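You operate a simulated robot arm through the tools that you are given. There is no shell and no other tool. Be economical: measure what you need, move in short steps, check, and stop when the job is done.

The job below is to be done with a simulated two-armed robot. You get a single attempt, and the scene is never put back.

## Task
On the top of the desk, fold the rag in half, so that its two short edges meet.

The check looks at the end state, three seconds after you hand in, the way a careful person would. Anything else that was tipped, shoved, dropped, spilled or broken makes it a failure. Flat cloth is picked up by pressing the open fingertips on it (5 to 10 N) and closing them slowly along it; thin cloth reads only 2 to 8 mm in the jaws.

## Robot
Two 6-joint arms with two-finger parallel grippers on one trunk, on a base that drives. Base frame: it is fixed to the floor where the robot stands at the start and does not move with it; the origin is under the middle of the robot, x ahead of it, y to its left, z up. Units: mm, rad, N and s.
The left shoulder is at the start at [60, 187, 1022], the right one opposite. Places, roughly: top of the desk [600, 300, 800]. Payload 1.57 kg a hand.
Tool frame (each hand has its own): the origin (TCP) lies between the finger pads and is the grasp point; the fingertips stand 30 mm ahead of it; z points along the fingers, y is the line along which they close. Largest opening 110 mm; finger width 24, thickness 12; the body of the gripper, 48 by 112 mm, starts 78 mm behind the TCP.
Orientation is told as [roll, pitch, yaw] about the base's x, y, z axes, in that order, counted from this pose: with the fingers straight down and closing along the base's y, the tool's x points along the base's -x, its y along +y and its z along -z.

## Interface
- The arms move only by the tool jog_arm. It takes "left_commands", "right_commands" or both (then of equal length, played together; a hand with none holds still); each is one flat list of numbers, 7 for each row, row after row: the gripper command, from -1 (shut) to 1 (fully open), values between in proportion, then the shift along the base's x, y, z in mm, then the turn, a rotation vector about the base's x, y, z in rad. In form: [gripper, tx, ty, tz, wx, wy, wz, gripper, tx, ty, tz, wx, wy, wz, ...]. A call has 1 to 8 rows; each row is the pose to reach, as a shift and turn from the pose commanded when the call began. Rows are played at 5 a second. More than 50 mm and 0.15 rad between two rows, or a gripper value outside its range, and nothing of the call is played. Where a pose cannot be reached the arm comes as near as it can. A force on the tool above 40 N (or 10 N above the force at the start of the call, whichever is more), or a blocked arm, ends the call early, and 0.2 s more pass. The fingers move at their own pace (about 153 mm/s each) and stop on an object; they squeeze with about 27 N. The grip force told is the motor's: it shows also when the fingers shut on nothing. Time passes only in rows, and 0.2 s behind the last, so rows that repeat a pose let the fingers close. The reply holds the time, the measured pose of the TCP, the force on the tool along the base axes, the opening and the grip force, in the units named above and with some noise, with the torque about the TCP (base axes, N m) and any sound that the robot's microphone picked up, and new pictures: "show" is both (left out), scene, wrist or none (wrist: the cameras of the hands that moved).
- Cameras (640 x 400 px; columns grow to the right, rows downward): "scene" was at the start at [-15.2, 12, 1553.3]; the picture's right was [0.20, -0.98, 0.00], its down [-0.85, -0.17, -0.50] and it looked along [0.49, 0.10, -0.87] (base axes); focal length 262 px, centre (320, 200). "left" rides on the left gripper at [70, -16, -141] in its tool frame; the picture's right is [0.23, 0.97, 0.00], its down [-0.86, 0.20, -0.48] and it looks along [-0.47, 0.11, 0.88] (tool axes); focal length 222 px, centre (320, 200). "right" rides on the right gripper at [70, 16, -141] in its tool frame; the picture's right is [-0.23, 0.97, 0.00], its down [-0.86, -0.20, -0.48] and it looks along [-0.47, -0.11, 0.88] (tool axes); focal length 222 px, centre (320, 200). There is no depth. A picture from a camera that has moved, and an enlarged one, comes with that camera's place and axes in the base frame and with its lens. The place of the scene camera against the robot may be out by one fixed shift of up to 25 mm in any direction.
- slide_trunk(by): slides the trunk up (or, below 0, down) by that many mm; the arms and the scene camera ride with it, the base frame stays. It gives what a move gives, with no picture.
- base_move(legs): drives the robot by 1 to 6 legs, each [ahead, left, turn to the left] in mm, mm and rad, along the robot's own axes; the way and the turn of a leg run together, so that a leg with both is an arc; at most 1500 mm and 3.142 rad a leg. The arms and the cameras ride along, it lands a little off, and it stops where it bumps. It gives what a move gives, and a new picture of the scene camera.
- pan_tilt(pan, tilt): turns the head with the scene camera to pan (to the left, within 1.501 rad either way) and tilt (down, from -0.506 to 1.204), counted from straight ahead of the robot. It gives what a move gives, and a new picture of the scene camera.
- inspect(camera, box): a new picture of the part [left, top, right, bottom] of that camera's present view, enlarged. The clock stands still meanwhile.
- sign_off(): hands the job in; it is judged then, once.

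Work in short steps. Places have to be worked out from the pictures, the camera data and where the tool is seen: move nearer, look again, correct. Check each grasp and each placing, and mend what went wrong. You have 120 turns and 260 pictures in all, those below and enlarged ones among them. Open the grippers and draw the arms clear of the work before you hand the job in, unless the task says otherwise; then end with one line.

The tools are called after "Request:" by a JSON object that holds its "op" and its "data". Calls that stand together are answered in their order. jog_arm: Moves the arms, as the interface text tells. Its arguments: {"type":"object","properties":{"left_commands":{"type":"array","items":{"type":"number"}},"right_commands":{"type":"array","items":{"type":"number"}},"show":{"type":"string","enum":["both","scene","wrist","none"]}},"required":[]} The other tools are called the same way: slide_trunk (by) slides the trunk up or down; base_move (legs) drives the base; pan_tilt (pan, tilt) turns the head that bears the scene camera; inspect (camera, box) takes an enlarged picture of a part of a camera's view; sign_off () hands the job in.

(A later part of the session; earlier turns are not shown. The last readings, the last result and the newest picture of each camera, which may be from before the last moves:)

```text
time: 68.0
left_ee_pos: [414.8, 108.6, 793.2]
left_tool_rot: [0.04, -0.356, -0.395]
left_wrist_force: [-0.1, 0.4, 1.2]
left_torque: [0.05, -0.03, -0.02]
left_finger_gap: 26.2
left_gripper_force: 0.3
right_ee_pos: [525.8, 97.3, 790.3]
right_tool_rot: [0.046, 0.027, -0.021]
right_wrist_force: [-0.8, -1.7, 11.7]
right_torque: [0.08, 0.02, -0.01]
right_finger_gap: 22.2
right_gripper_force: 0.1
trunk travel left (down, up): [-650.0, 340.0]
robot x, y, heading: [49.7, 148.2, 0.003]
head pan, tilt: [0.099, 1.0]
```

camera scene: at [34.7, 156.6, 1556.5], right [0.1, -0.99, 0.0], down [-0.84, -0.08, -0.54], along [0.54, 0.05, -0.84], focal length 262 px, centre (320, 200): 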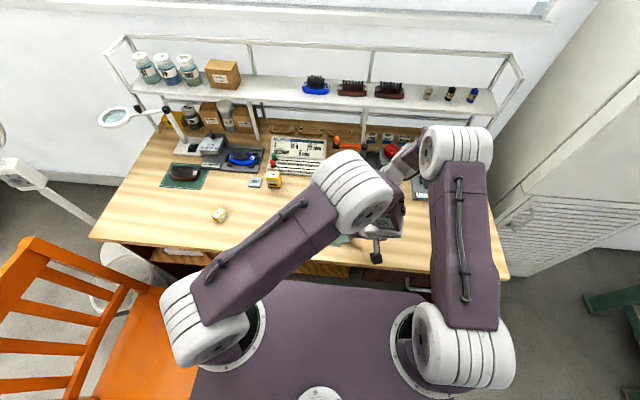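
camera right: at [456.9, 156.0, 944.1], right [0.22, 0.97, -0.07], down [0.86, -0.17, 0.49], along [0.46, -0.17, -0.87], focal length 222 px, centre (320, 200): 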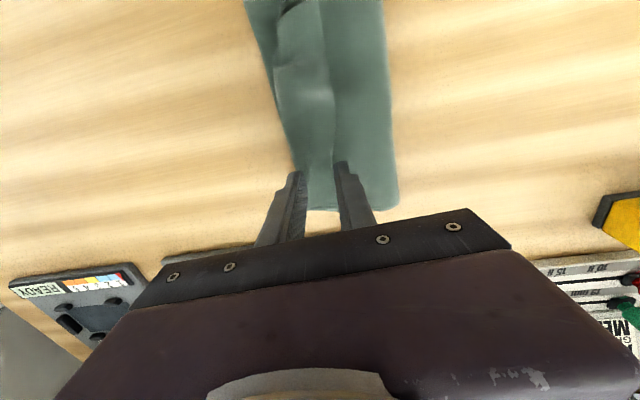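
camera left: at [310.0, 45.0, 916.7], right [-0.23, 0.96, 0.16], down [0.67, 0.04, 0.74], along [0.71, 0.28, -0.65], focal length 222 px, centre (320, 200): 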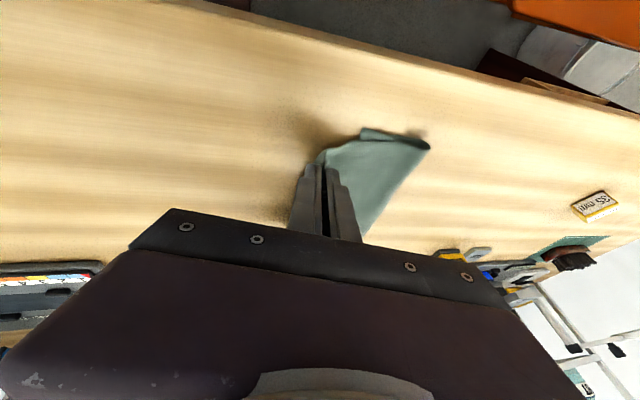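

Right at 12 N; left needs about 2 mm more. I close both, keeping the outer (right) fingers in place.

Request:
{"op": "jog_arm", "data": {"left_commands": [-0.53, 0, 0, -2, 0, 0, 0, -0.6, -0.8, -1.5, -2, 0, 0, 0, -0.68, -1.5, -3.5, -2, 0, 0, 0, -0.76, -2.3, -5.5, -2, 0, 0, 0, -0.84, -3, -7.5, -2, 0, 0, 0, -0.91, -4, -9.5, -2, 0, 0, 0, -1, -4.5, -10.5, -2, 0, 0, 0, -1, -4.5, -10.5, -1.5, 0, 0, 0], "right_commands": [-0.6, 0, 0, 0, 0, 0, 0, -0.66, 0, -1.5, 0, 0, 0, 0, -0.72, 0, -3, 0, 0, 0, 0, -0.79, 0, -5, 0, 0, 0, 0, -0.86, 0, -7, 0, 0, 0, 0, -0.93, 0, -8.5, 0, 0, 0, 0, -1, 0, -9, 0, 0, 0, 0, -1, 0, -9, 0.5, 0, 0, 0], "show": "none"}}

Request:
{"op": "inspect", "data": {"camera": "right", "box": [200, 20, 440, 220]}}

Request:
{"op": "inspect", "data": {"camera": "left", "box": [200, 20, 440, 220]}}

```text
time: 69.2
left_ee_pos: [412.4, 102.2, 793.4]
left_tool_rot: [0.041, -0.364, -0.393]
left_wrist_force: [0.8, 4.2, 15.9]
left_torque: [0.27, -0.07, 0.01]
left_finger_gap: 2.7
left_gripper_force: 23.9
right_ee_pos: [523.5, 89.7, 791.6]
right_tool_rot: [0.045, 0.029, -0.02]
right_wrist_force: [-2.4, 0.6, 7.9]
right_torque: [0.12, 0.03, 0.04]
right_finger_gap: 6.8
right_gripper_force: 1.4
trunk travel left (down, up): [-650.0, 340.0]
robot x, y, heading: [46.9, 151.3, -0.001]
head pan, tilt: [0.099, 1.0]
stopped in row 6 (left hand): the force on the tool passed its limit (the readings are from after the stop); the commanded pose is now the measured one
```

```text
2.00 times, centred on (320, 120) of right
camera zoom: at [458.8, 102.4, 936.1], right [0.25, 0.97, 0.04], down [0.86, -0.24, 0.44], along [0.44, -0.08, -0.9], focal length 444 px, centre (320, 360)
```

zoom: 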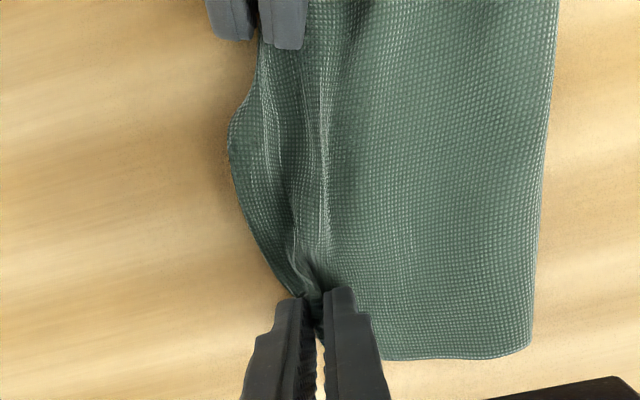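

```text
2.00 times, centred on (320, 120) of left
camera zoom: at [298.4, 126.1, 900.2], right [0.16, 0.99, -0.04], down [0.65, -0.07, 0.76], along [0.75, -0.15, -0.65], focal length 444 px, centre (320, 360)
```

zoom: 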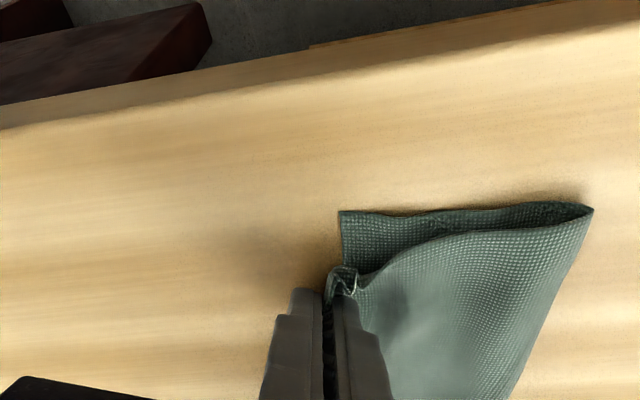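

Left is gripped (2.7 mm); I finish closing the right.

Request:
{"op": "jog_arm", "data": {"right_commands": [-0.95, 0, -1, 0, 0, 0, 0, -1, 0, -2, 0, 0, 0, 0, -1, 0, -2, 0.5, 0, 0, 0], "left_commands": [-1, 0, 0, 1, 0, 0, 0, -1, 0, 0, 2, 0, 0, 0, -1, 0, 0, 2, 0, 0, 0], "show": "none"}}

Request:
{"op": "inspect", "data": {"camera": "right", "box": [200, 20, 440, 220]}}

```text
time: 70.0
left_ee_pos: [412.0, 102.0, 794.6]
left_tool_rot: [0.042, -0.358, -0.394]
left_wrist_force: [0.4, 0.3, 0.5]
left_torque: [0.0, -0.07, 0.0]
left_finger_gap: 2.7
left_gripper_force: 23.8
right_ee_pos: [524.0, 87.7, 792.7]
right_tool_rot: [0.044, 0.028, -0.02]
right_wrist_force: [-2.5, 3.3, 15.2]
right_torque: [0.25, -0.02, 0.02]
right_finger_gap: 2.7
right_gripper_force: 23.6
trunk travel left (down, up): [-650.0, 340.0]
robot x, y, heading: [43.1, 154.9, 0.004]
head pan, tilt: [0.099, 1.0]
```

```text
2.00 times, centred on (320, 120) of right
camera zoom: at [460.0, 99.9, 936.1], right [0.25, 0.97, 0.04], down [0.86, -0.24, 0.44], along [0.44, -0.08, -0.9], focal length 444 px, centre (320, 360)
```

zoom: 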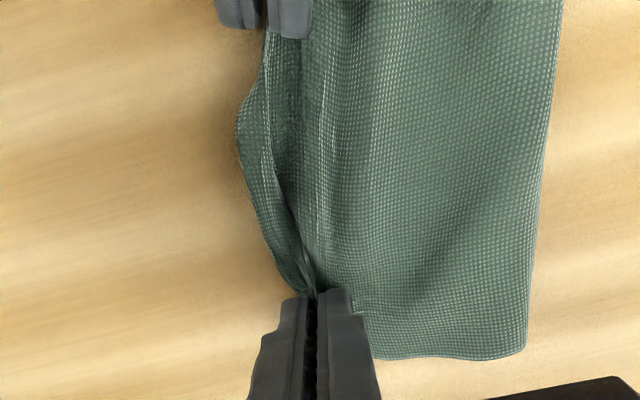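

Both gripped at 2.7 mm. I swing the edge up and to the left, to about y≈245, so the lower half lies flat farther left.

Request:
{"op": "jog_arm", "data": {"left_commands": [-1, 1, 10, 20, 0, 0, 0, -1, 2, 25, 45, 0, 0, 0, -1, 3, 45, 65, 0, 0, 0, -1, 4, 70, 80, 0, 0, 0, -1, 5, 95, 82, 0, 0, 0, -1, 6, 120, 70, 0, 0, 0, -1, 6, 140, 50, 0, 0, 0, -1, 6, 150, 35, 0, 0, 0], "right_commands": [-1, 0, 10, 20, 0, 0, 0, -1, 0, 25, 45, 0, 0, 0, -1, 0, 45, 65, 0, 0, 0, -1, 0, 70, 80, 0, 0, 0, -1, 0, 95, 82, 0, 0, 0, -1, 0, 120, 70, 0, 0, 0, -1, 0, 140, 50, 0, 0, 0, -1, 0, 150, 35, 0, 0, 0], "show": "none"}}

Request:
{"op": "inspect", "data": {"camera": "right", "box": [120, 0, 440, 220]}}

Request:
{"op": "inspect", "data": {"camera": "left", "box": [120, 20, 440, 220]}}

```text
time: 71.8
left_ee_pos: [422.5, 220.9, 850.8]
left_tool_rot: [0.072, -0.349, -0.393]
left_wrist_force: [1.1, -0.4, -0.2]
left_torque: [0.02, 0.0, 0.0]
left_finger_gap: 2.8
left_gripper_force: 23.5
left hand out of reach, approached as far as the arm can: row 6, 7, 8
right_ee_pos: [524.8, 237.3, 826.0]
right_tool_rot: [0.045, 0.032, -0.019]
right_wrist_force: [0.4, 0.2, 0.0]
right_torque: [-0.06, 0.01, 0.01]
right_finger_gap: 2.4
right_gripper_force: 23.5
trunk travel left (down, up): [-650.0, 340.0]
robot x, y, heading: [45.7, 152.2, -0.004]
head pan, tilt: [0.099, 1.0]
```

```text
1.82 times, centred on (280, 110) of right
camera zoom: at [460.6, 249.4, 970.4], right [0.25, 0.97, 0.04], down [0.87, -0.24, 0.44], along [0.44, -0.08, -0.9], focal length 404 px, centre (393, 364)
```

zoom: 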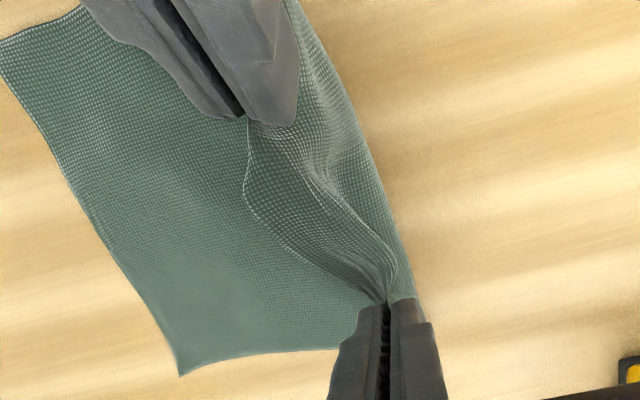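

```text
2.00 times, centred on (280, 120) of left
camera zoom: at [308.1, 240.1, 958.9], right [0.15, 0.99, -0.01], down [0.65, -0.09, 0.75], along [0.74, -0.12, -0.66], focal length 444 px, centre (400, 360)
```

zoom: 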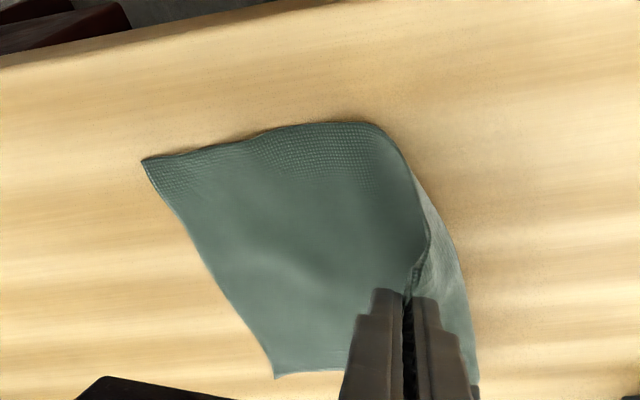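

The lower half now lies flat with a straight edge: C≈(380,113), B≈(537,113), so the fold should land near y≈209. I arc the held edge back right to y≈126, rolling the hands.

Request:
{"op": "jog_arm", "data": {"left_commands": [-1, -1, -5, 8, 0, 0, 0, -1, -3, -15, 20, 0, 0, 0, -1, -6, -32, 28, 0, 0, 0.06, -1, -9, -50, 28, 0, 0, 0.14, -1, -12, -68, 18, 0.05, 0, 0.22, -1, -16, -84, 0, 0.1, 0, 0.3, -1, -20, -96, -22, 0.15, 0, 0.37, -1, -20, -101, -34, 0.2, 0, 0.4], "right_commands": [-1, 0, -8, 25, 0, 0, 0, -1, -1, -22, 42, 0, 0, 0, -1, -2, -42, 52, 0, 0, 0, -1, -3, -64, 52, 0.08, 0, 0, -1, -4, -86, 40, 0.16, 0, 0, -1, -5, -104, 20, 0.24, 0, 0, -1, -6, -117, 2, 0.3, 0, 0, -1, -6, -121, -10, 0.36, 0, 0], "show": "none"}}

Request:
{"op": "inspect", "data": {"camera": "right", "box": [160, 0, 480, 220]}}

Request:
{"op": "inspect", "data": {"camera": "left", "box": [160, 20, 480, 220]}}

```text
time: 73.6
left_ee_pos: [401.9, 115.9, 818.6]
left_tool_rot: [0.247, -0.315, -0.062]
left_wrist_force: [2.1, -0.7, -0.5]
left_torque: [-0.01, -0.13, -0.04]
left_finger_gap: 2.5
left_gripper_force: 23.8
left hand out of reach, approached as far as the arm can: row 1
right_ee_pos: [519.5, 116.4, 814.9]
right_tool_rot: [0.409, 0.037, -0.007]
right_wrist_force: [-3.1, -0.5, 0.6]
right_torque: [-0.02, 0.09, 0.03]
right_finger_gap: 2.5
right_gripper_force: 24.3
trunk travel left (down, up): [-650.0, 340.0]
robot x, y, heading: [47.9, 151.6, 0.0]
head pan, tilt: [0.099, 1.0]
```

```text
1.82 times, centred on (320, 110) of right
camera zoom: at [455.0, 76.1, 954.5], right [0.25, 0.89, 0.38], down [0.87, -0.38, 0.33], along [0.44, 0.25, -0.87], focal length 404 px, centre (320, 364)
```

zoom: 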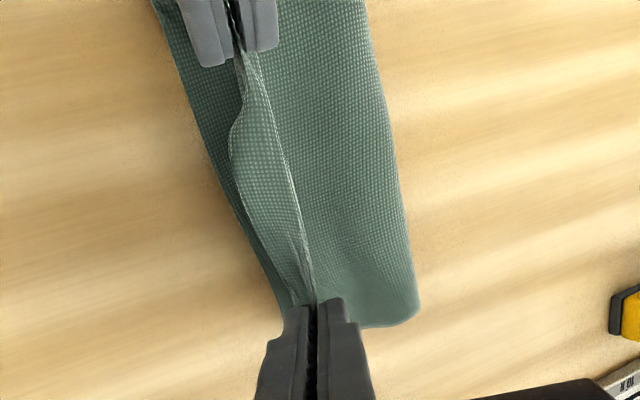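

```text
2.00 times, centred on (320, 120) of left
camera zoom: at [292.2, 73.2, 924.5], right [-0.23, 0.96, 0.16], down [0.66, 0.04, 0.75], along [0.72, 0.28, -0.64], focal length 444 px, centre (320, 360)
```

zoom: 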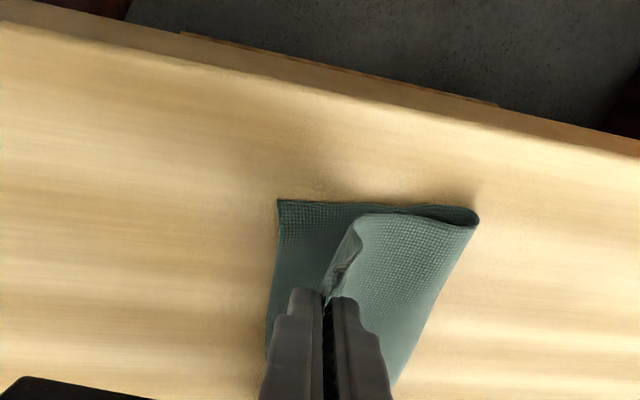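

Very clean: the edge flares right this time and the lower edge is near y≈110–116. I lower, open a little, and use a short right sweep to lay the edge over.

Request:
{"op": "jog_arm", "data": {"left_commands": [-1, 0, 0, -8, 0, 0, 0, -1, 0, -1, -15, 0, 0, 0, -0.74, 0, -1, -16, 0, 0, 0, -0.74, 0, -4, -17, 0, 0, 0, -0.74, 0, -9, -17, 0, 0, 0, -0.74, 0, -14, -17, 0, 0, 0, -0.74, 0, -18, -10, 0, 0, 0], "right_commands": [-1, 0, 0, -6, 0, 0, 0, -1, 0, -3, -12, 0, 0, 0, -0.74, 0, -3, -13, 0, 0, 0, -0.74, 0, -6, -13, 0, 0, 0, -0.74, 0, -11, -13, 0, 0, 0, -0.74, 0, -16, -13, 0, 0, 0, -0.74, 0, -20, -7, 0, 0, 0], "show": "none"}}

Request:
{"op": "inspect", "data": {"camera": "right", "box": [160, 0, 480, 220]}}

Request:
{"op": "inspect", "data": {"camera": "left", "box": [160, 20, 480, 220]}}

```text
time: 75.2
left_ee_pos: [398.7, 100.6, 809.9]
left_tool_rot: [0.244, -0.315, -0.059]
left_wrist_force: [-0.6, 0.4, 0.6]
left_torque: [-0.02, 0.01, 0.0]
left_finger_gap: 14.3
left_gripper_force: 0.0
right_ee_pos: [519.7, 96.6, 809.4]
right_tool_rot: [0.406, 0.037, -0.006]
right_wrist_force: [0.0, 0.8, -0.3]
right_torque: [0.03, -0.01, 0.0]
right_finger_gap: 14.4
right_gripper_force: 0.0
trunk travel left (down, up): [-650.0, 340.0]
robot x, y, heading: [41.8, 152.3, -0.006]
head pan, tilt: [0.099, 1.0]
```

```text
1.82 times, centred on (320, 110) of right
camera zoom: at [455.3, 57.1, 948.8], right [0.25, 0.89, 0.38], down [0.86, -0.38, 0.33], along [0.44, 0.24, -0.87], focal length 404 px, centre (320, 364)
```

zoom: 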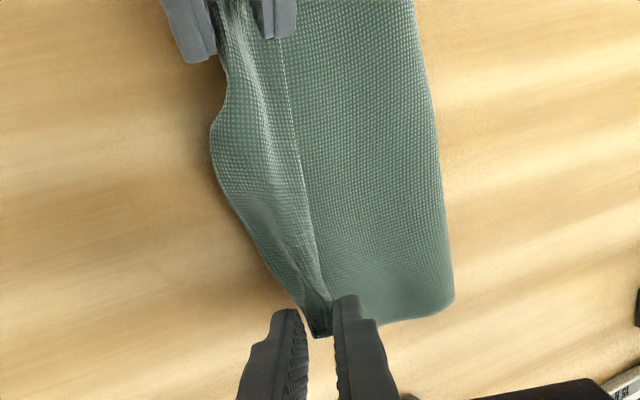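

```text
2.00 times, centred on (320, 120) of left
camera zoom: at [289.5, 56.3, 914.9], right [-0.23, 0.96, 0.15], down [0.66, 0.04, 0.75], along [0.72, 0.28, -0.64], focal length 444 px, centre (320, 360)
```

zoom: 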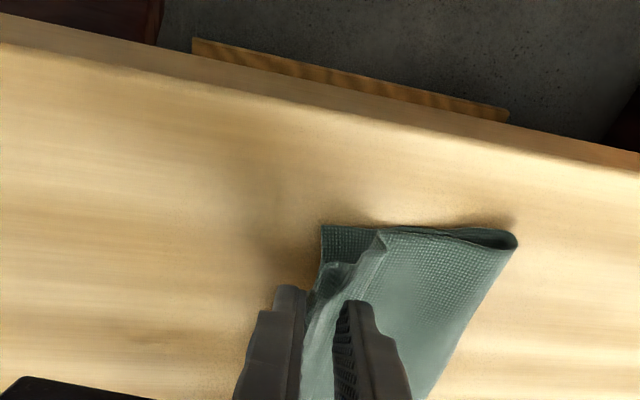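

Looks good; I raise both hands clear to judge the state.

Request:
{"op": "jog_arm", "data": {"left_commands": [-0.7, 0, 2, 20, 0, 0, 0, -0.7, 0, 5, 55, 0, 0, 0, -0.7, 5, 45, 80, -0.1, 0, 0, -0.7, 10, 90, 100, -0.2, 0, 0, -0.7, 15, 135, 110, -0.25, 0, 0, -0.7, 20, 170, 120, -0.25, 0, 0, -0.7, 22, 205, 120, -0.25, 0, 0], "right_commands": [-0.7, 0, -5, 15, 0, 0, 0, -0.7, 0, -20, 45, 0, 0, 0, -0.7, 0, -45, 70, -0.05, 0, 0, -0.7, 0, -70, 90, -0.1, 0, 0, -0.7, 0, -90, 95, -0.2, 0, 0, -0.7, 0, -90, 95, -0.3, 0, 0, -0.7, 0, -90, 95, -0.4, 0, 0], "show": "none"}}

Request:
{"op": "inspect", "data": {"camera": "scene", "box": [280, 180, 400, 260]}}

Request:
{"op": "inspect", "data": {"camera": "left", "box": [100, 0, 340, 160]}}

Request:
{"op": "inspect", "data": {"camera": "right", "box": [240, 0, 560, 200]}}

```text
time: 76.8
left_ee_pos: [423.3, 308.8, 925.6]
left_tool_rot: [-0.021, -0.322, 0.025]
left_wrist_force: [0.0, 1.4, -0.2]
left_torque: [-0.03, 0.0, -0.04]
left_finger_gap: 16.7
left_gripper_force: 0.0
right_ee_pos: [520.2, 8.2, 903.6]
right_tool_rot: [0.004, 0.03, -0.02]
right_wrist_force: [-0.3, -0.1, 0.1]
right_torque: [0.0, 0.01, 0.0]
right_finger_gap: 16.5
right_gripper_force: 0.0
trunk travel left (down, up): [-650.0, 340.0]
robot x, y, heading: [46.9, 154.8, 0.002]
head pan, tilt: [0.099, 1.0]
```

```text
5.00 times, centred on (340, 220) of scene
camera zoom: at [34.8, 158.8, 1556.5], right [0.1, -0.99, 0.0], down [-0.84, -0.08, -0.54], along [0.54, 0.05, -0.84], focal length 1313 px, centre (220, 100)
```

zoom: 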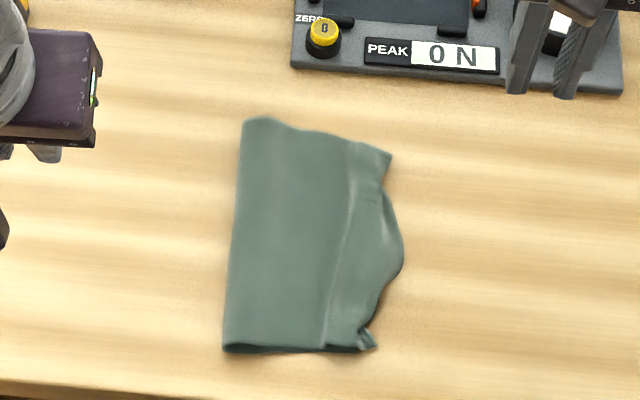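

```text
2.50 times, centred on (220, 80) of left
camera zoom: at [313.9, 292.6, 1038.1], right [-0.23, 0.97, -0.09], down [0.66, 0.23, 0.72], along [0.72, 0.11, -0.69], focal length 555 px, centre (570, 500)
```

zoom: 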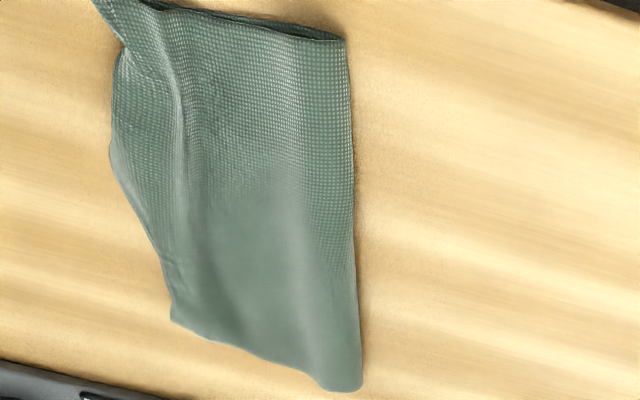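

```text
2.00 times, centred on (400, 100) of right
camera zoom: at [454.9, 25.6, 1047.2], right [0.25, 0.97, 0.0], down [0.86, -0.22, 0.45], along [0.44, -0.12, -0.89], focal length 444 px, centre (160, 400)
```

zoom: 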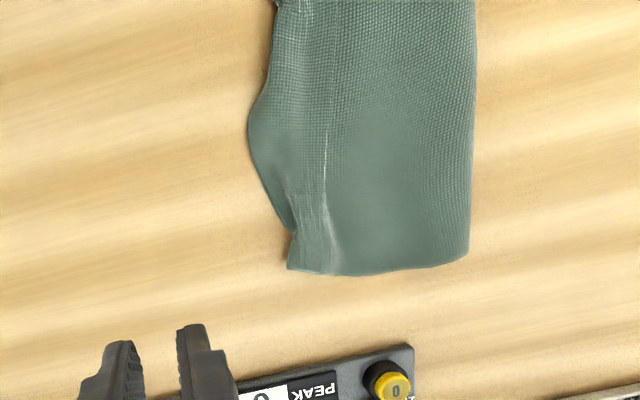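

The fold is clean now: fold line at y≈191, top corners at y≈80–90, with a slight mid bulge. I zoom in to find where the lower edge lies under it.

Request:
{"op": "inspect", "data": {"camera": "scene", "box": [330, 205, 370, 255]}}

Request:
{"op": "inspect", "data": {"camera": "left", "box": [120, 0, 240, 80]}}

Request:
{"op": "inspect", "data": {"camera": "right", "box": [340, 0, 500, 150]}}

```text
8.00 times, centred on (350, 230) of scene
camera zoom: at [34.8, 158.8, 1556.5], right [0.1, -0.99, 0.0], down [-0.84, -0.08, -0.54], along [0.54, 0.05, -0.84], focal length 2100 px, centre (80, -40)
```

zoom: 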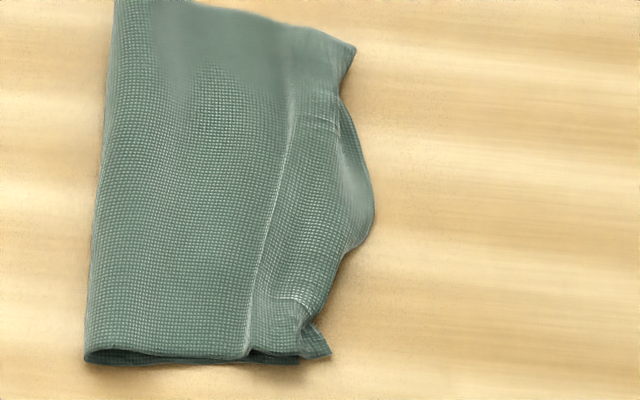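

```text
5.00 times, centred on (180, 40) of left
camera zoom: at [313.9, 292.6, 1038.1], right [-0.23, 0.97, -0.09], down [0.66, 0.23, 0.72], along [0.72, 0.11, -0.69], focal length 1111 px, centre (1020, 1000)
```

zoom: 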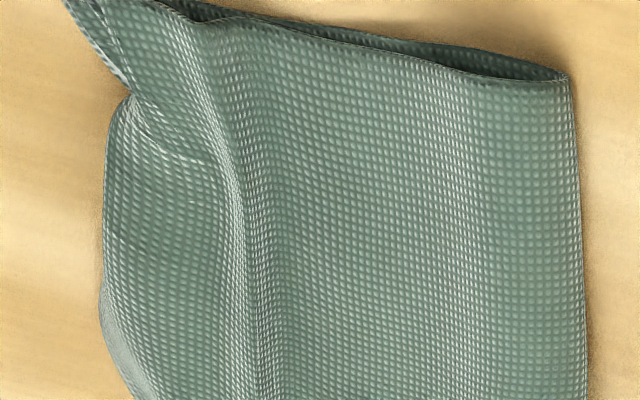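

```text
2.67 times, centred on (420, 75) of right
camera zoom: at [454.9, 25.6, 1047.2], right [0.25, 0.97, 0.0], down [0.86, -0.22, 0.45], along [0.44, -0.12, -0.89], focal length 592 px, centre (53, 533)
```

zoom: 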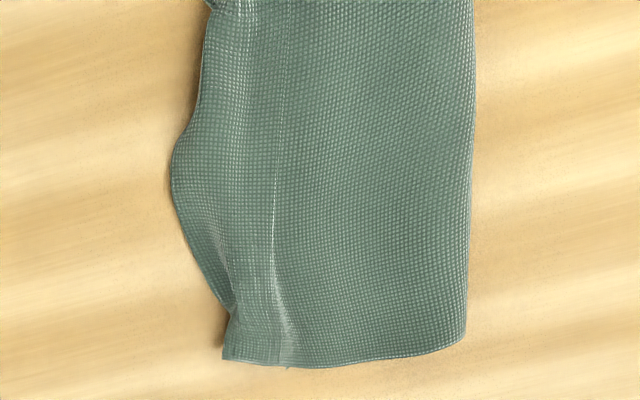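

D overshoots C by about 12 mm and the far end by about 20–25 mm, since the top layer is a little too far right. The edge lies on bare desk, so I repeat the easy two-hand straddle grasp and re-lay it ~12 mm further left.

Request:
{"op": "jog_arm", "data": {"left_commands": [-0.53, -3, -45, 0, 0, 0, 0, -0.53, -6, -90, 0, 0, 0, 0, -0.53, -10, -135, -10, 0, 0, 0, -0.53, -15, -175, -25, 0.03, 0, 0, -0.53, -20, -207, -50, 0.06, 0, 0, -0.53, -25, -214, -85, 0.06, 0, 0, -0.53, -25, -214, -112, 0.06, 0, 0], "right_commands": [-0.6, 0, 10, 0, 0, 0, 0, -0.6, 0, 25, 0, 0, 0, 0, -0.6, 0, 45, -5, 0.03, 0, 0, -0.6, -1, 65, -20, 0.045, 0, 0, -0.6, -2, 82, -45, 0.045, 0, 0, -0.6, -2, 89, -75, 0.045, 0, 0, -0.6, -2, 89, -100, 0.045, 0, 0], "show": "none"}}

Request:
{"op": "inspect", "data": {"camera": "right", "box": [200, 20, 440, 220]}}

Request:
{"op": "inspect", "data": {"camera": "left", "box": [200, 20, 440, 220]}}

```text
time: 78.4
left_ee_pos: [397.7, 90.3, 818.1]
left_tool_rot: [0.046, -0.319, 0.001]
left_wrist_force: [0.1, 0.3, 0.9]
left_torque: [-0.02, 0.01, -0.01]
left_finger_gap: 26.0
left_gripper_force: 0.1
right_ee_pos: [518.6, 95.3, 805.1]
right_tool_rot: [0.051, 0.032, -0.018]
right_wrist_force: [-0.2, 0.0, -0.4]
right_torque: [0.01, 0.01, 0.01]
right_finger_gap: 22.1
right_gripper_force: 0.0
trunk travel left (down, up): [-650.0, 340.0]
robot x, y, heading: [47.9, 145.5, 0.004]
head pan, tilt: [0.099, 1.0]
```

```text
2.00 times, centred on (320, 120) of right
camera zoom: at [453.5, 106.8, 949.3], right [0.25, 0.97, 0.04], down [0.86, -0.24, 0.44], along [0.44, -0.07, -0.9], focal length 444 px, centre (320, 360)
```

zoom: 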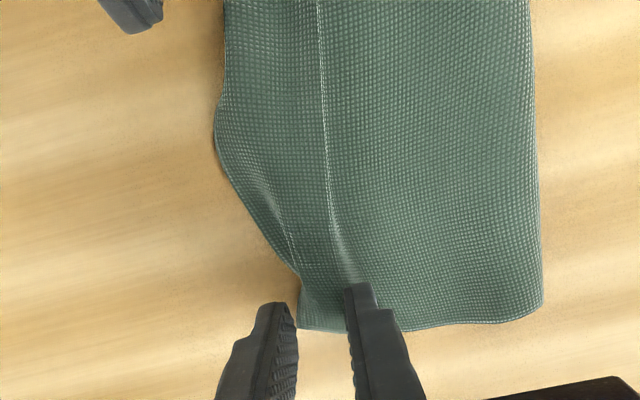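

```text
2.00 times, centred on (320, 120) of left
camera zoom: at [287.9, 67.3, 929.0], right [-0.23, 0.97, -0.03], down [0.66, 0.18, 0.73], along [0.72, 0.15, -0.68], focal length 444 px, centre (320, 360)
```

zoom: 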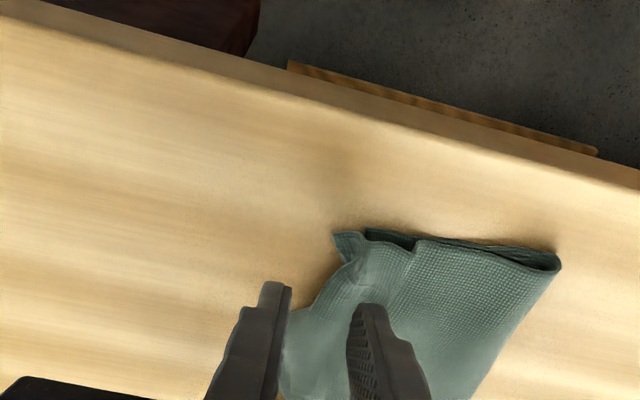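

Both placements fine with small shifts (right 7 mm nearward, left 5 mm left). I descend to contact.

Request:
{"op": "jog_arm", "data": {"left_commands": [-0.53, 0, 5, -8, 0, 0, 0, -0.53, 0, 5, -16, 0, 0, 0, -0.53, 0, 5, -22, 0, 0, 0, -0.53, 0, 5, -25, 0, 0, 0, -0.53, 0, 5, -26, 0, 0, 0], "right_commands": [-0.6, -7, 0, -3, 0, 0, 0, -0.6, -7, 0, -8, 0, 0, 0, -0.6, -7, 0, -11, 0, 0, 0, -0.6, -7, 0, -13, 0, 0, 0, -0.6, -7, 0, -14.5, 0, 0, 0], "show": "none"}}

Request:
{"op": "inspect", "data": {"camera": "right", "box": [200, 20, 440, 220]}}

Request:
{"op": "inspect", "data": {"camera": "left", "box": [200, 20, 440, 220]}}

```text
time: 79.6
left_ee_pos: [396.1, 95.2, 794.3]
left_tool_rot: [0.046, -0.325, 0.004]
left_wrist_force: [3.8, -0.3, 20.3]
left_torque: [0.29, -0.11, -0.07]
left_finger_gap: 25.9
left_gripper_force: 0.3
right_ee_pos: [510.5, 97.5, 792.1]
right_tool_rot: [0.052, 0.027, -0.019]
right_wrist_force: [0.3, -0.7, 11.9]
right_torque: [-0.13, -0.11, -0.04]
right_finger_gap: 22.0
right_gripper_force: 0.0
trunk travel left (down, up): [-650.0, 340.0]
robot x, y, heading: [46.6, 151.0, -0.001]
head pan, tilt: [0.099, 1.0]
```

```text
2.00 times, centred on (320, 120) of right
camera zoom: at [444.6, 107.8, 936.4], right [0.25, 0.97, 0.04], down [0.86, -0.24, 0.44], along [0.44, -0.07, -0.9], focal length 444 px, centre (320, 360)
```

zoom: 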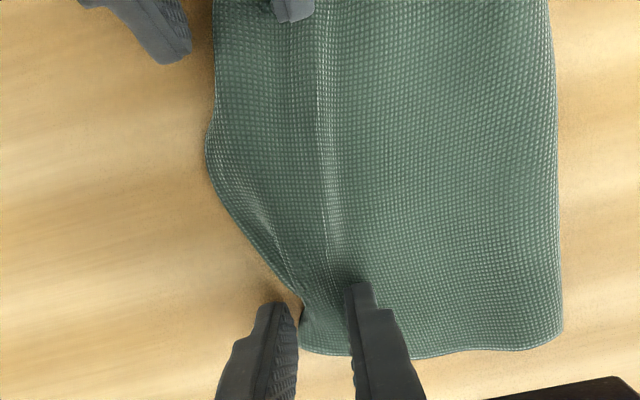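

```text
2.00 times, centred on (320, 120) of left
camera zoom: at [285.7, 72.0, 904.7], right [-0.23, 0.97, -0.03], down [0.65, 0.18, 0.73], along [0.72, 0.15, -0.68], focal length 444 px, centre (320, 360)
```

zoom: 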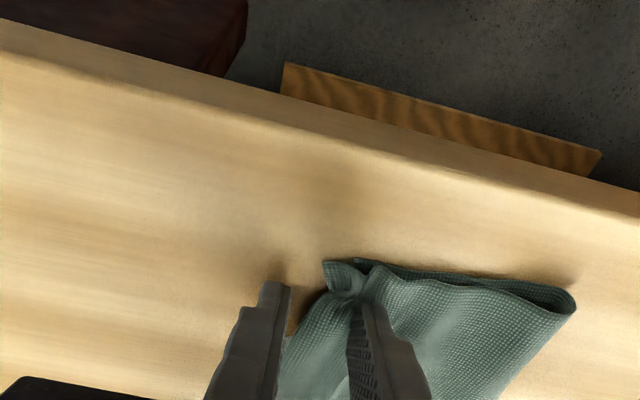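

Forces are 20 N and 12 N; I ease the left by 1 mm and close both slowly with the outer fingers held in place.

Request:
{"op": "jog_arm", "data": {"left_commands": [-0.53, 0, 0, 1, 0, 0, 0, -0.6, 0, -2, 1, 0, 0, 0, -0.68, 0, -4, 1, 0, 0, 0, -0.76, 0, -6, 1, 0, 0, 0, -0.84, 0, -8, 1, 0, 0, 0, -0.91, 0, -10, 1.3, 0, 0, 0, -1, 0, -11, 1.3, 0, 0, 0, -1, 0, -11, 1.5, 0, 0, 0], "right_commands": [-0.6, 0, 0, 0, 0, 0, 0, -0.66, 0, -1.5, 0, 0, 0, 0, -0.72, 0, -3, 0, 0, 0, 0, -0.79, 0, -5, 0, 0, 0, 0, -0.86, 0, -7, 0, 0, 0, 0, -0.93, 0, -8.5, 0, 0, 0, 0, -1, 0, -9, 0, 0, 0, 0, -1, 0, -9, 0.5, 0, 0, 0], "show": "none"}}

Request:
{"op": "inspect", "data": {"camera": "right", "box": [200, 20, 440, 220]}}

Request:
{"op": "inspect", "data": {"camera": "left", "box": [200, 20, 440, 220]}}

```text
time: 81.4
left_ee_pos: [393.7, 83.8, 794.2]
left_tool_rot: [0.043, -0.323, 0.001]
left_wrist_force: [1.7, 0.7, 8.1]
left_torque: [0.07, -0.03, 0.03]
left_finger_gap: 1.7
left_gripper_force: 23.4
right_ee_pos: [509.5, 88.9, 791.9]
right_tool_rot: [0.047, 0.029, -0.019]
right_wrist_force: [-2.1, 7.5, 28.0]
right_torque: [0.28, -0.05, -0.01]
right_finger_gap: 4.5
right_gripper_force: 25.6
trunk travel left (down, up): [-650.0, 340.0]
robot x, y, heading: [48.0, 149.0, 0.001]
head pan, tilt: [0.099, 1.0]
```

```text
2.00 times, centred on (320, 120) of right
camera zoom: at [443.8, 100.5, 936.1], right [0.25, 0.97, 0.04], down [0.86, -0.24, 0.44], along [0.44, -0.07, -0.9], focal length 444 px, centre (320, 360)
```

zoom: 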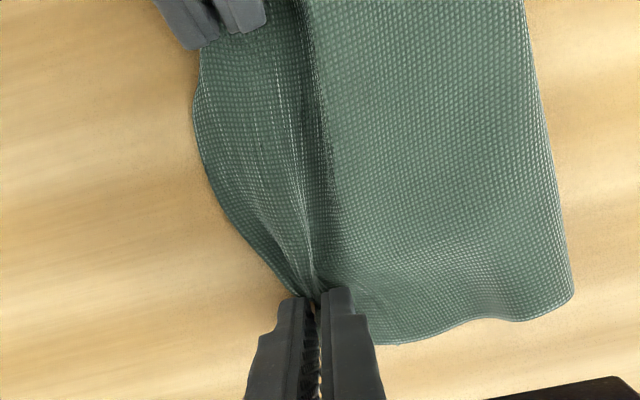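

```text
2.00 times, centred on (320, 120) of left
camera zoom: at [284.0, 61.9, 905.8], right [-0.23, 0.97, -0.03], down [0.66, 0.18, 0.73], along [0.72, 0.15, -0.68], focal length 444 px, centre (320, 360)
```

zoom: 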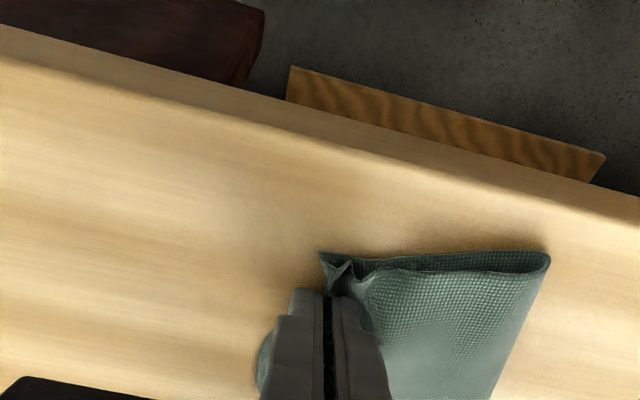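

Right reads 4.5 mm, which may include the lower layer. I lift both 30 mm to check.

Request:
{"op": "jog_arm", "data": {"left_commands": [-1, 2, 2, 10, 0, 0, 0, -1, 4, 6, 20, 0, 0, 0, -1, 5, 12, 32, 0, 0, 0], "right_commands": [-1, 0, 2, 10, 0, 0, 0, -1, 0, 6, 20, 0, 0, 0, -1, 0, 12, 32, 0, 0, 0], "show": "none"}}

Request:
{"op": "inspect", "data": {"camera": "right", "box": [200, 20, 440, 220]}}

Request:
{"op": "inspect", "data": {"camera": "left", "box": [200, 20, 440, 220]}}

```text
time: 82.2
left_ee_pos: [401.3, 95.6, 824.9]
left_tool_rot: [0.045, -0.321, 0.002]
left_wrist_force: [0.7, 0.3, -1.4]
left_torque: [0.03, -0.02, -0.01]
left_finger_gap: 2.1
left_gripper_force: 23.9
right_ee_pos: [508.6, 101.0, 822.9]
right_tool_rot: [0.051, 0.033, -0.02]
right_wrist_force: [-0.7, 0.1, 0.5]
right_torque: [-0.02, 0.0, 0.0]
right_finger_gap: 3.1
right_gripper_force: 24.6
trunk travel left (down, up): [-650.0, 340.0]
robot x, y, heading: [45.4, 149.5, 0.007]
head pan, tilt: [0.099, 1.0]
```

```text
2.00 times, centred on (320, 120) of right
camera zoom: at [444.5, 111.7, 967.2], right [0.25, 0.97, 0.04], down [0.87, -0.24, 0.44], along [0.44, -0.07, -0.9], focal length 444 px, centre (320, 360)
```

zoom: 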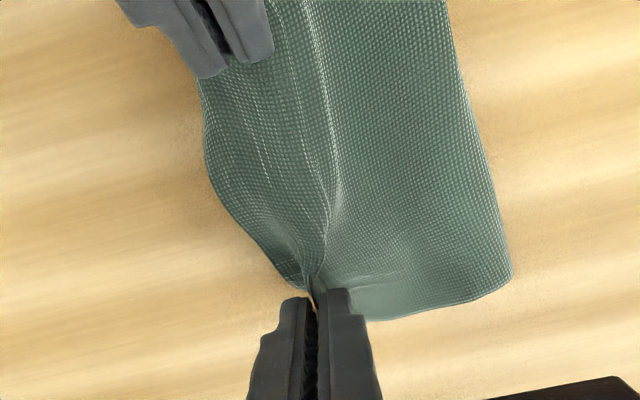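

```text
2.00 times, centred on (320, 120) of left
camera zoom: at [292.0, 73.4, 935.9], right [-0.23, 0.97, -0.03], down [0.66, 0.18, 0.73], along [0.72, 0.15, -0.68], focal length 444 px, centre (320, 360)
```

zoom: 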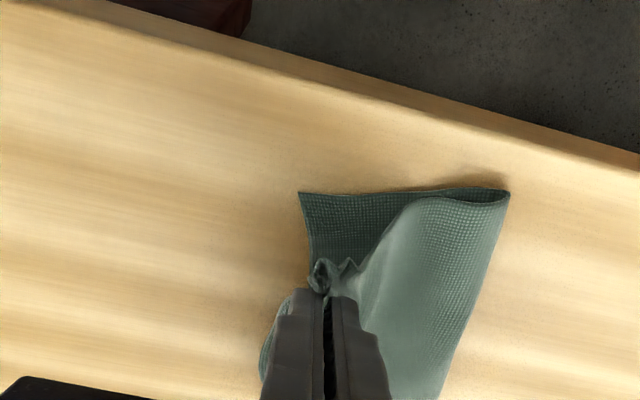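

Far corner seems lifted by the top layer only. I repeat the swing up and left to lay the lower half flat and to see it.

Request:
{"op": "jog_arm", "data": {"left_commands": [-1, 2, 12, 18, 0, 0, 0, -1, 5, 28, 34, 0, 0, 0, -1, 8, 48, 46, 0, 0, 0, -1, 11, 68, 50, 0, 0, 0, -1, 14, 86, 44, 0, 0, 0, -1, 16, 102, 30, 0, 0, 0, -1, 16, 112, 18, 0, 0, 0], "right_commands": [-1, 2, 12, 18, 0, 0, 0, -1, 5, 28, 34, 0, 0, 0, -1, 8, 48, 46, 0, 0, 0, -1, 11, 68, 50, 0, 0, 0, -1, 14, 86, 44, 0, 0, 0, -1, 16, 102, 30, 0, 0, 0, -1, 16, 112, 18, 0, 0, 0], "show": "none"}}

Request:
{"op": "inspect", "data": {"camera": "right", "box": [120, 0, 440, 220]}}

Request:
{"op": "inspect", "data": {"camera": "left", "box": [120, 20, 440, 220]}}

```text
time: 83.8
left_ee_pos: [419.2, 209.7, 844.2]
left_tool_rot: [0.045, -0.32, 0.003]
left_wrist_force: [0.0, -0.2, 0.2]
left_torque: [-0.02, 0.01, 0.01]
left_finger_gap: 2.0
left_gripper_force: 23.2
right_ee_pos: [527.4, 210.4, 839.9]
right_tool_rot: [0.052, 0.034, -0.02]
right_wrist_force: [-1.3, -0.5, -0.3]
right_torque: [-0.03, 0.03, -0.01]
right_finger_gap: 3.1
right_gripper_force: 24.7
trunk travel left (down, up): [-650.0, 340.0]
robot x, y, heading: [51.0, 151.4, -0.003]
head pan, tilt: [0.099, 1.0]
```

```text
1.82 times, centred on (280, 110) of right
camera zoom: at [462.1, 221.4, 984.1], right [0.25, 0.97, 0.04], down [0.87, -0.24, 0.44], along [0.44, -0.07, -0.9], focal length 404 px, centre (393, 364)
```

zoom: 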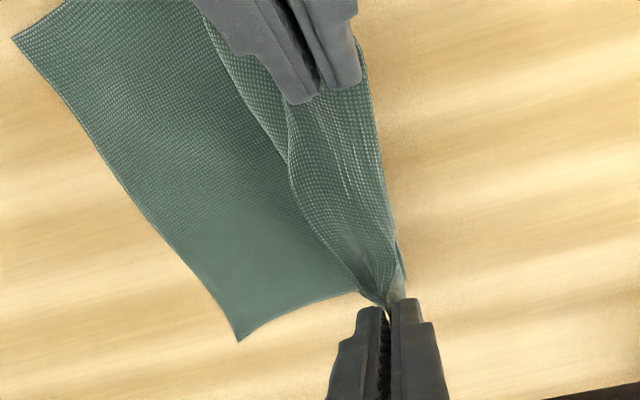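

```text
2.00 times, centred on (280, 120) of left
camera zoom: at [310.0, 186.8, 955.5], right [-0.23, 0.97, -0.03], down [0.66, 0.18, 0.73], along [0.72, 0.15, -0.68], focal length 444 px, centre (400, 360)
```

zoom: 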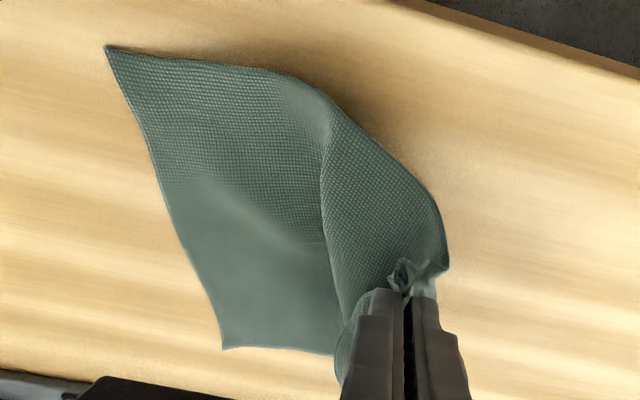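

The bottom edge now runs from C≈(376,85) to B≈(532,120), slightly rotated. From the last try, the edge lands about 15 mm plus the sweep to the right of the tips, so I arc back to tips about 20 mm left of that line.

Request:
{"op": "jog_arm", "data": {"left_commands": [-1, -2, -6, 10, 0, 0, 0, -1, -5, -18, 24, 0, 0, 0, -1, -9, -36, 34, 0, 0, 0, -1, -13, -54, 34, 0, 0, 0, -1, -17, -72, 24, 0.05, 0, 0, -1, -21, -88, 4, 0.1, 0, 0, -1, -25, -100, -18, 0.15, 0, 0, -1, -25, -105, -32, 0.2, 0, 0], "right_commands": [-1, -1, -5, 12, 0, 0, 0, -1, -4, -14, 28, 0, 0, 0, -1, -7, -30, 38, 0, 0, 0, -1, -10, -46, 38, 0.08, 0, 0, -1, -13, -62, 26, 0.16, 0, 0, -1, -16, -74, 8, 0.24, 0, 0, -1, -19, -83, -14, 0.3, 0, 0, -1, -19, -87, -28, 0.36, 0, 0], "show": "none"}}

Request:
{"op": "inspect", "data": {"camera": "right", "box": [160, 0, 480, 220]}}

Request:
{"op": "inspect", "data": {"camera": "left", "box": [160, 20, 480, 220]}}

```text
time: 85.6
left_ee_pos: [394.3, 100.9, 809.4]
left_tool_rot: [0.257, -0.312, -0.065]
left_wrist_force: [3.5, 1.1, -0.1]
left_torque: [0.01, -0.14, -0.04]
left_finger_gap: 1.9
left_gripper_force: 23.7
right_ee_pos: [507.4, 123.8, 811.8]
right_tool_rot: [0.412, 0.037, -0.007]
right_wrist_force: [-3.1, -1.4, -1.1]
right_torque: [-0.01, 0.08, 0.08]
right_finger_gap: 3.5
right_gripper_force: 24.9
trunk travel left (down, up): [-650.0, 340.0]
robot x, y, heading: [43.8, 155.3, -0.004]
head pan, tilt: [0.099, 1.0]
```

```text
1.82 times, centred on (320, 110) of right
camera zoom: at [443.0, 82.2, 950.8], right [0.25, 0.89, 0.38], down [0.87, -0.38, 0.33], along [0.44, 0.25, -0.86], focal length 404 px, centre (320, 364)
```

zoom: 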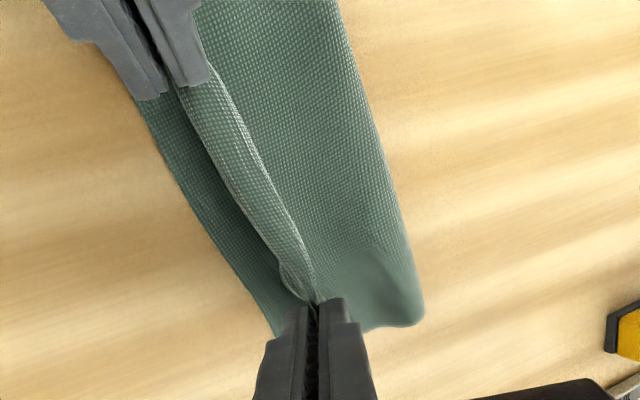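

```text
2.00 times, centred on (320, 120) of left
camera zoom: at [283.9, 55.9, 914.2], right [-0.23, 0.96, 0.17], down [0.66, 0.03, 0.75], along [0.72, 0.28, -0.64], focal length 444 px, centre (320, 360)
```

zoom: 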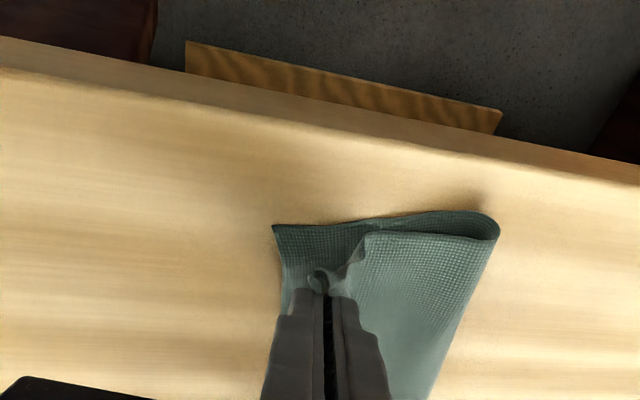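

Aligned and parallel with the bottom edge. Lower, open slightly, short sweep outward, then retreat.

Request:
{"op": "jog_arm", "data": {"left_commands": [-1, 0, 0, -4, 0, 0, 0, -1, 0, 0, -7, 0, 0, 0, -0.76, 0, 0, -8, 0, 0, 0, -0.76, 1, -5, -8, 0, 0, 0, -0.76, 2, -10, -8, 0, 0, 0, -0.76, 3, -14, -7, 0, 0, 0, -0.76, 3, -14, 15, 0, 0, 0, -0.76, 0, -10, 55, 0, 0, 0], "right_commands": [-1, 0, 0, -5, 0, 0, 0, -1, 0, 0, -9, 0, 0, 0, -0.76, 0, 0, -10, 0, 0, 0, -0.76, 1, -5, -10, 0, 0, 0, -0.76, 2, -10, -10, 0, 0, 0, -0.76, 3, -14, -8, 0, 0, 0, -0.76, 3, -20, 10, 0, 0, 0, -0.76, 3, -38, 50, 0, 0, 0], "show": "none"}}

Request:
{"op": "jog_arm", "data": {"left_commands": [-0.7, 5, 40, 25, -0.1, 0, 0, -0.7, 10, 85, 45, -0.2, 0, 0, -0.7, 15, 130, 55, -0.25, 0, 0, -0.7, 20, 165, 65, -0.25, 0, 0, -0.7, 25, 205, 70, -0.25, 0, 0], "right_commands": [-0.7, 5, -25, 20, -0.1, 0, 0, -0.7, 8, -50, 40, -0.2, 0, 0, -0.7, 10, -70, 45, -0.3, 0, 0, -0.7, 10, -75, 45, -0.4, 0, 0, -0.7, 10, -75, 45, -0.4, 0, 0], "show": "none"}}

Request:
{"op": "inspect", "data": {"camera": "scene", "box": [290, 195, 390, 260]}}

Request:
{"op": "inspect", "data": {"camera": "left", "box": [80, 0, 320, 160]}}

Request:
{"op": "inspect", "data": {"camera": "right", "box": [240, 0, 560, 200]}}

```text
time: 87.4
left_ee_pos: [391.3, 93.6, 867.8]
left_tool_rot: [0.257, -0.313, -0.064]
left_wrist_force: [0.9, -0.2, 0.5]
left_torque: [-0.03, 0.03, 0.03]
left_finger_gap: 13.2
left_gripper_force: 0.1
right_ee_pos: [506.6, 85.0, 861.9]
right_tool_rot: [0.411, 0.035, -0.008]
right_wrist_force: [-0.5, -0.4, -0.2]
right_torque: [-0.03, 0.02, -0.01]
right_finger_gap: 13.0
right_gripper_force: 0.1
trunk travel left (down, up): [-650.0, 340.0]
robot x, y, heading: [48.2, 153.5, 0.002]
head pan, tilt: [0.099, 1.0]
```

```text
time: 88.6
left_ee_pos: [415.6, 298.6, 935.4]
left_tool_rot: [-0.009, -0.319, 0.02]
left_wrist_force: [-0.2, 0.6, -0.4]
left_torque: [0.02, 0.01, 0.01]
left_finger_gap: 16.5
left_gripper_force: 0.0
right_ee_pos: [520.6, 11.8, 907.2]
right_tool_rot: [0.009, 0.032, -0.021]
right_wrist_force: [-0.7, -0.2, 0.2]
right_torque: [0.0, -0.01, 0.0]
right_finger_gap: 16.5
right_gripper_force: 0.1
trunk travel left (down, up): [-650.0, 340.0]
robot x, y, heading: [46.4, 150.9, 0.007]
head pan, tilt: [0.099, 1.0]
```

```text
6.15 times, centred on (340, 228) of scene
camera zoom: at [34.7, 157.8, 1556.5], right [0.1, -0.99, 0.0], down [-0.84, -0.08, -0.54], along [0.54, 0.05, -0.84], focal length 1616 px, centre (197, 31)
```

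zoom: 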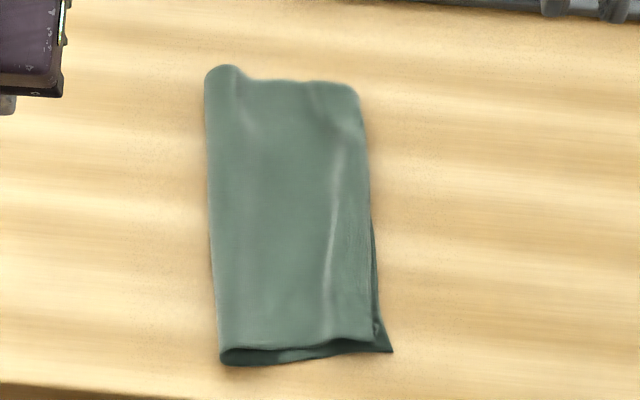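

```text
2.50 times, centred on (200, 80) of left
camera zoom: at [306.0, 281.8, 1047.6], right [-0.23, 0.97, -0.08], down [0.66, 0.22, 0.72], along [0.72, 0.12, -0.69], focal length 555 px, centre (620, 500)
```

zoom: 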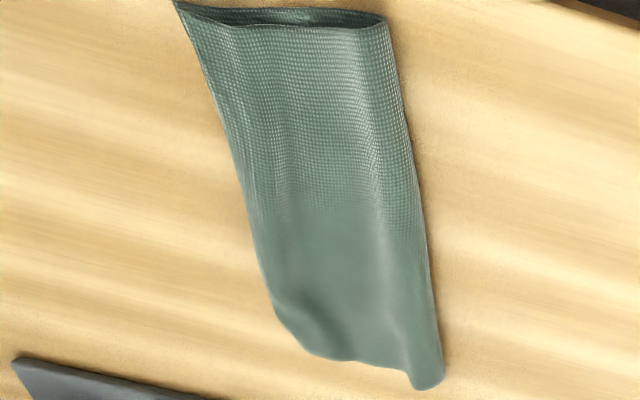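

```text
2.00 times, centred on (400, 100) of right
camera zoom: at [455.6, 28.7, 1051.9], right [0.25, 0.97, 0.0], down [0.86, -0.22, 0.45], along [0.44, -0.11, -0.89], focal length 444 px, centre (160, 400)
```

zoom: 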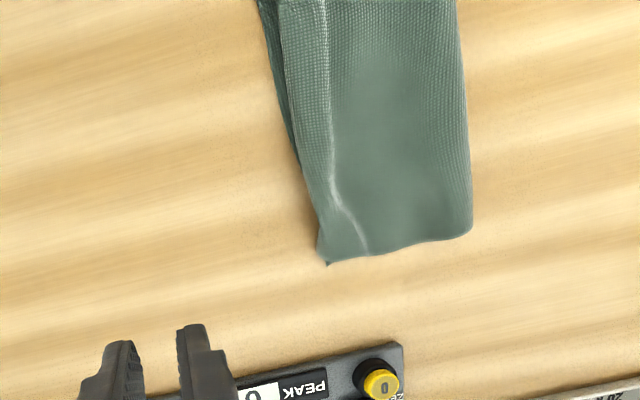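

Nearly perfect: the edges now coincide closely. I zoom in to confirm nothing is tucked.

Request:
{"op": "inspect", "data": {"camera": "right", "box": [350, 0, 480, 140]}}

Request:
{"op": "inspect", "data": {"camera": "scene", "box": [318, 205, 358, 255]}}

Request:
{"op": "inspect", "data": {"camera": "left", "box": [140, 0, 260, 75]}}

```text
2.86 times, centred on (415, 70) of right
camera zoom: at [455.6, 28.7, 1051.9], right [0.25, 0.97, 0.0], down [0.86, -0.22, 0.45], along [0.44, -0.11, -0.89], focal length 635 px, centre (49, 571)
```

zoom: 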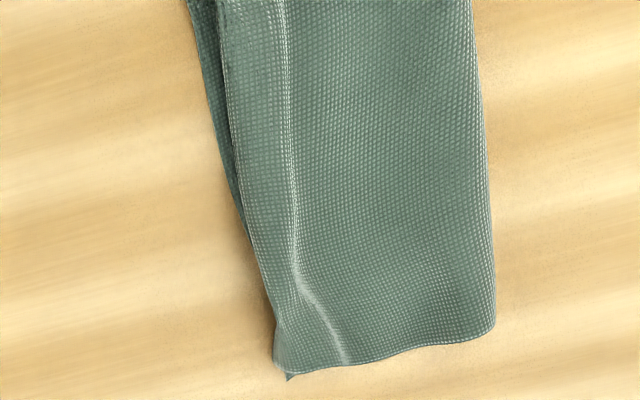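

```text
8.00 times, centred on (338, 230) of scene
camera zoom: at [34.7, 157.8, 1556.5], right [0.1, -0.99, 0.0], down [-0.84, -0.08, -0.54], along [0.54, 0.05, -0.84], focal length 2100 px, centre (176, -40)
```

zoom: 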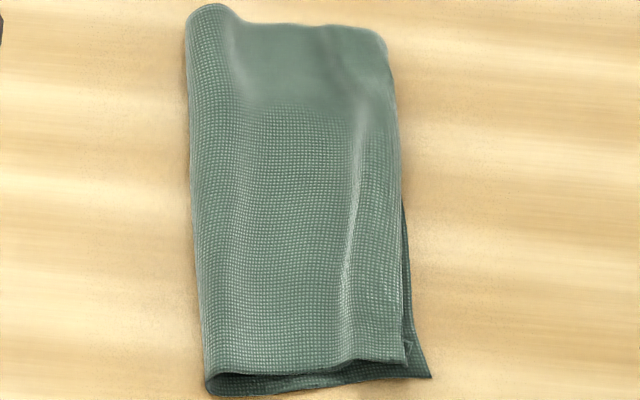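

```text
5.33 times, centred on (200, 38) of left
camera zoom: at [306.0, 281.8, 1047.6], right [-0.23, 0.97, -0.08], down [0.66, 0.22, 0.72], along [0.72, 0.12, -0.69], focal length 1185 px, centre (960, 1067)
```

zoom: 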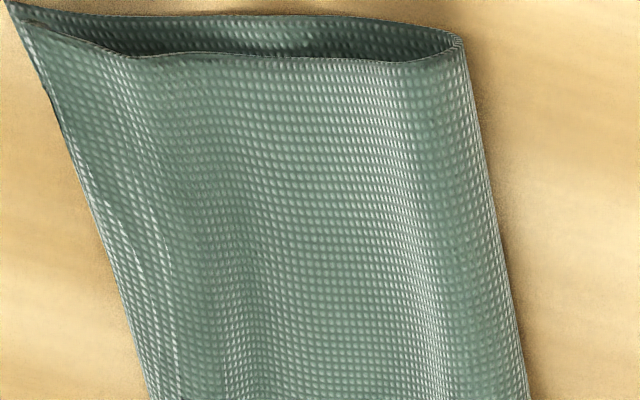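

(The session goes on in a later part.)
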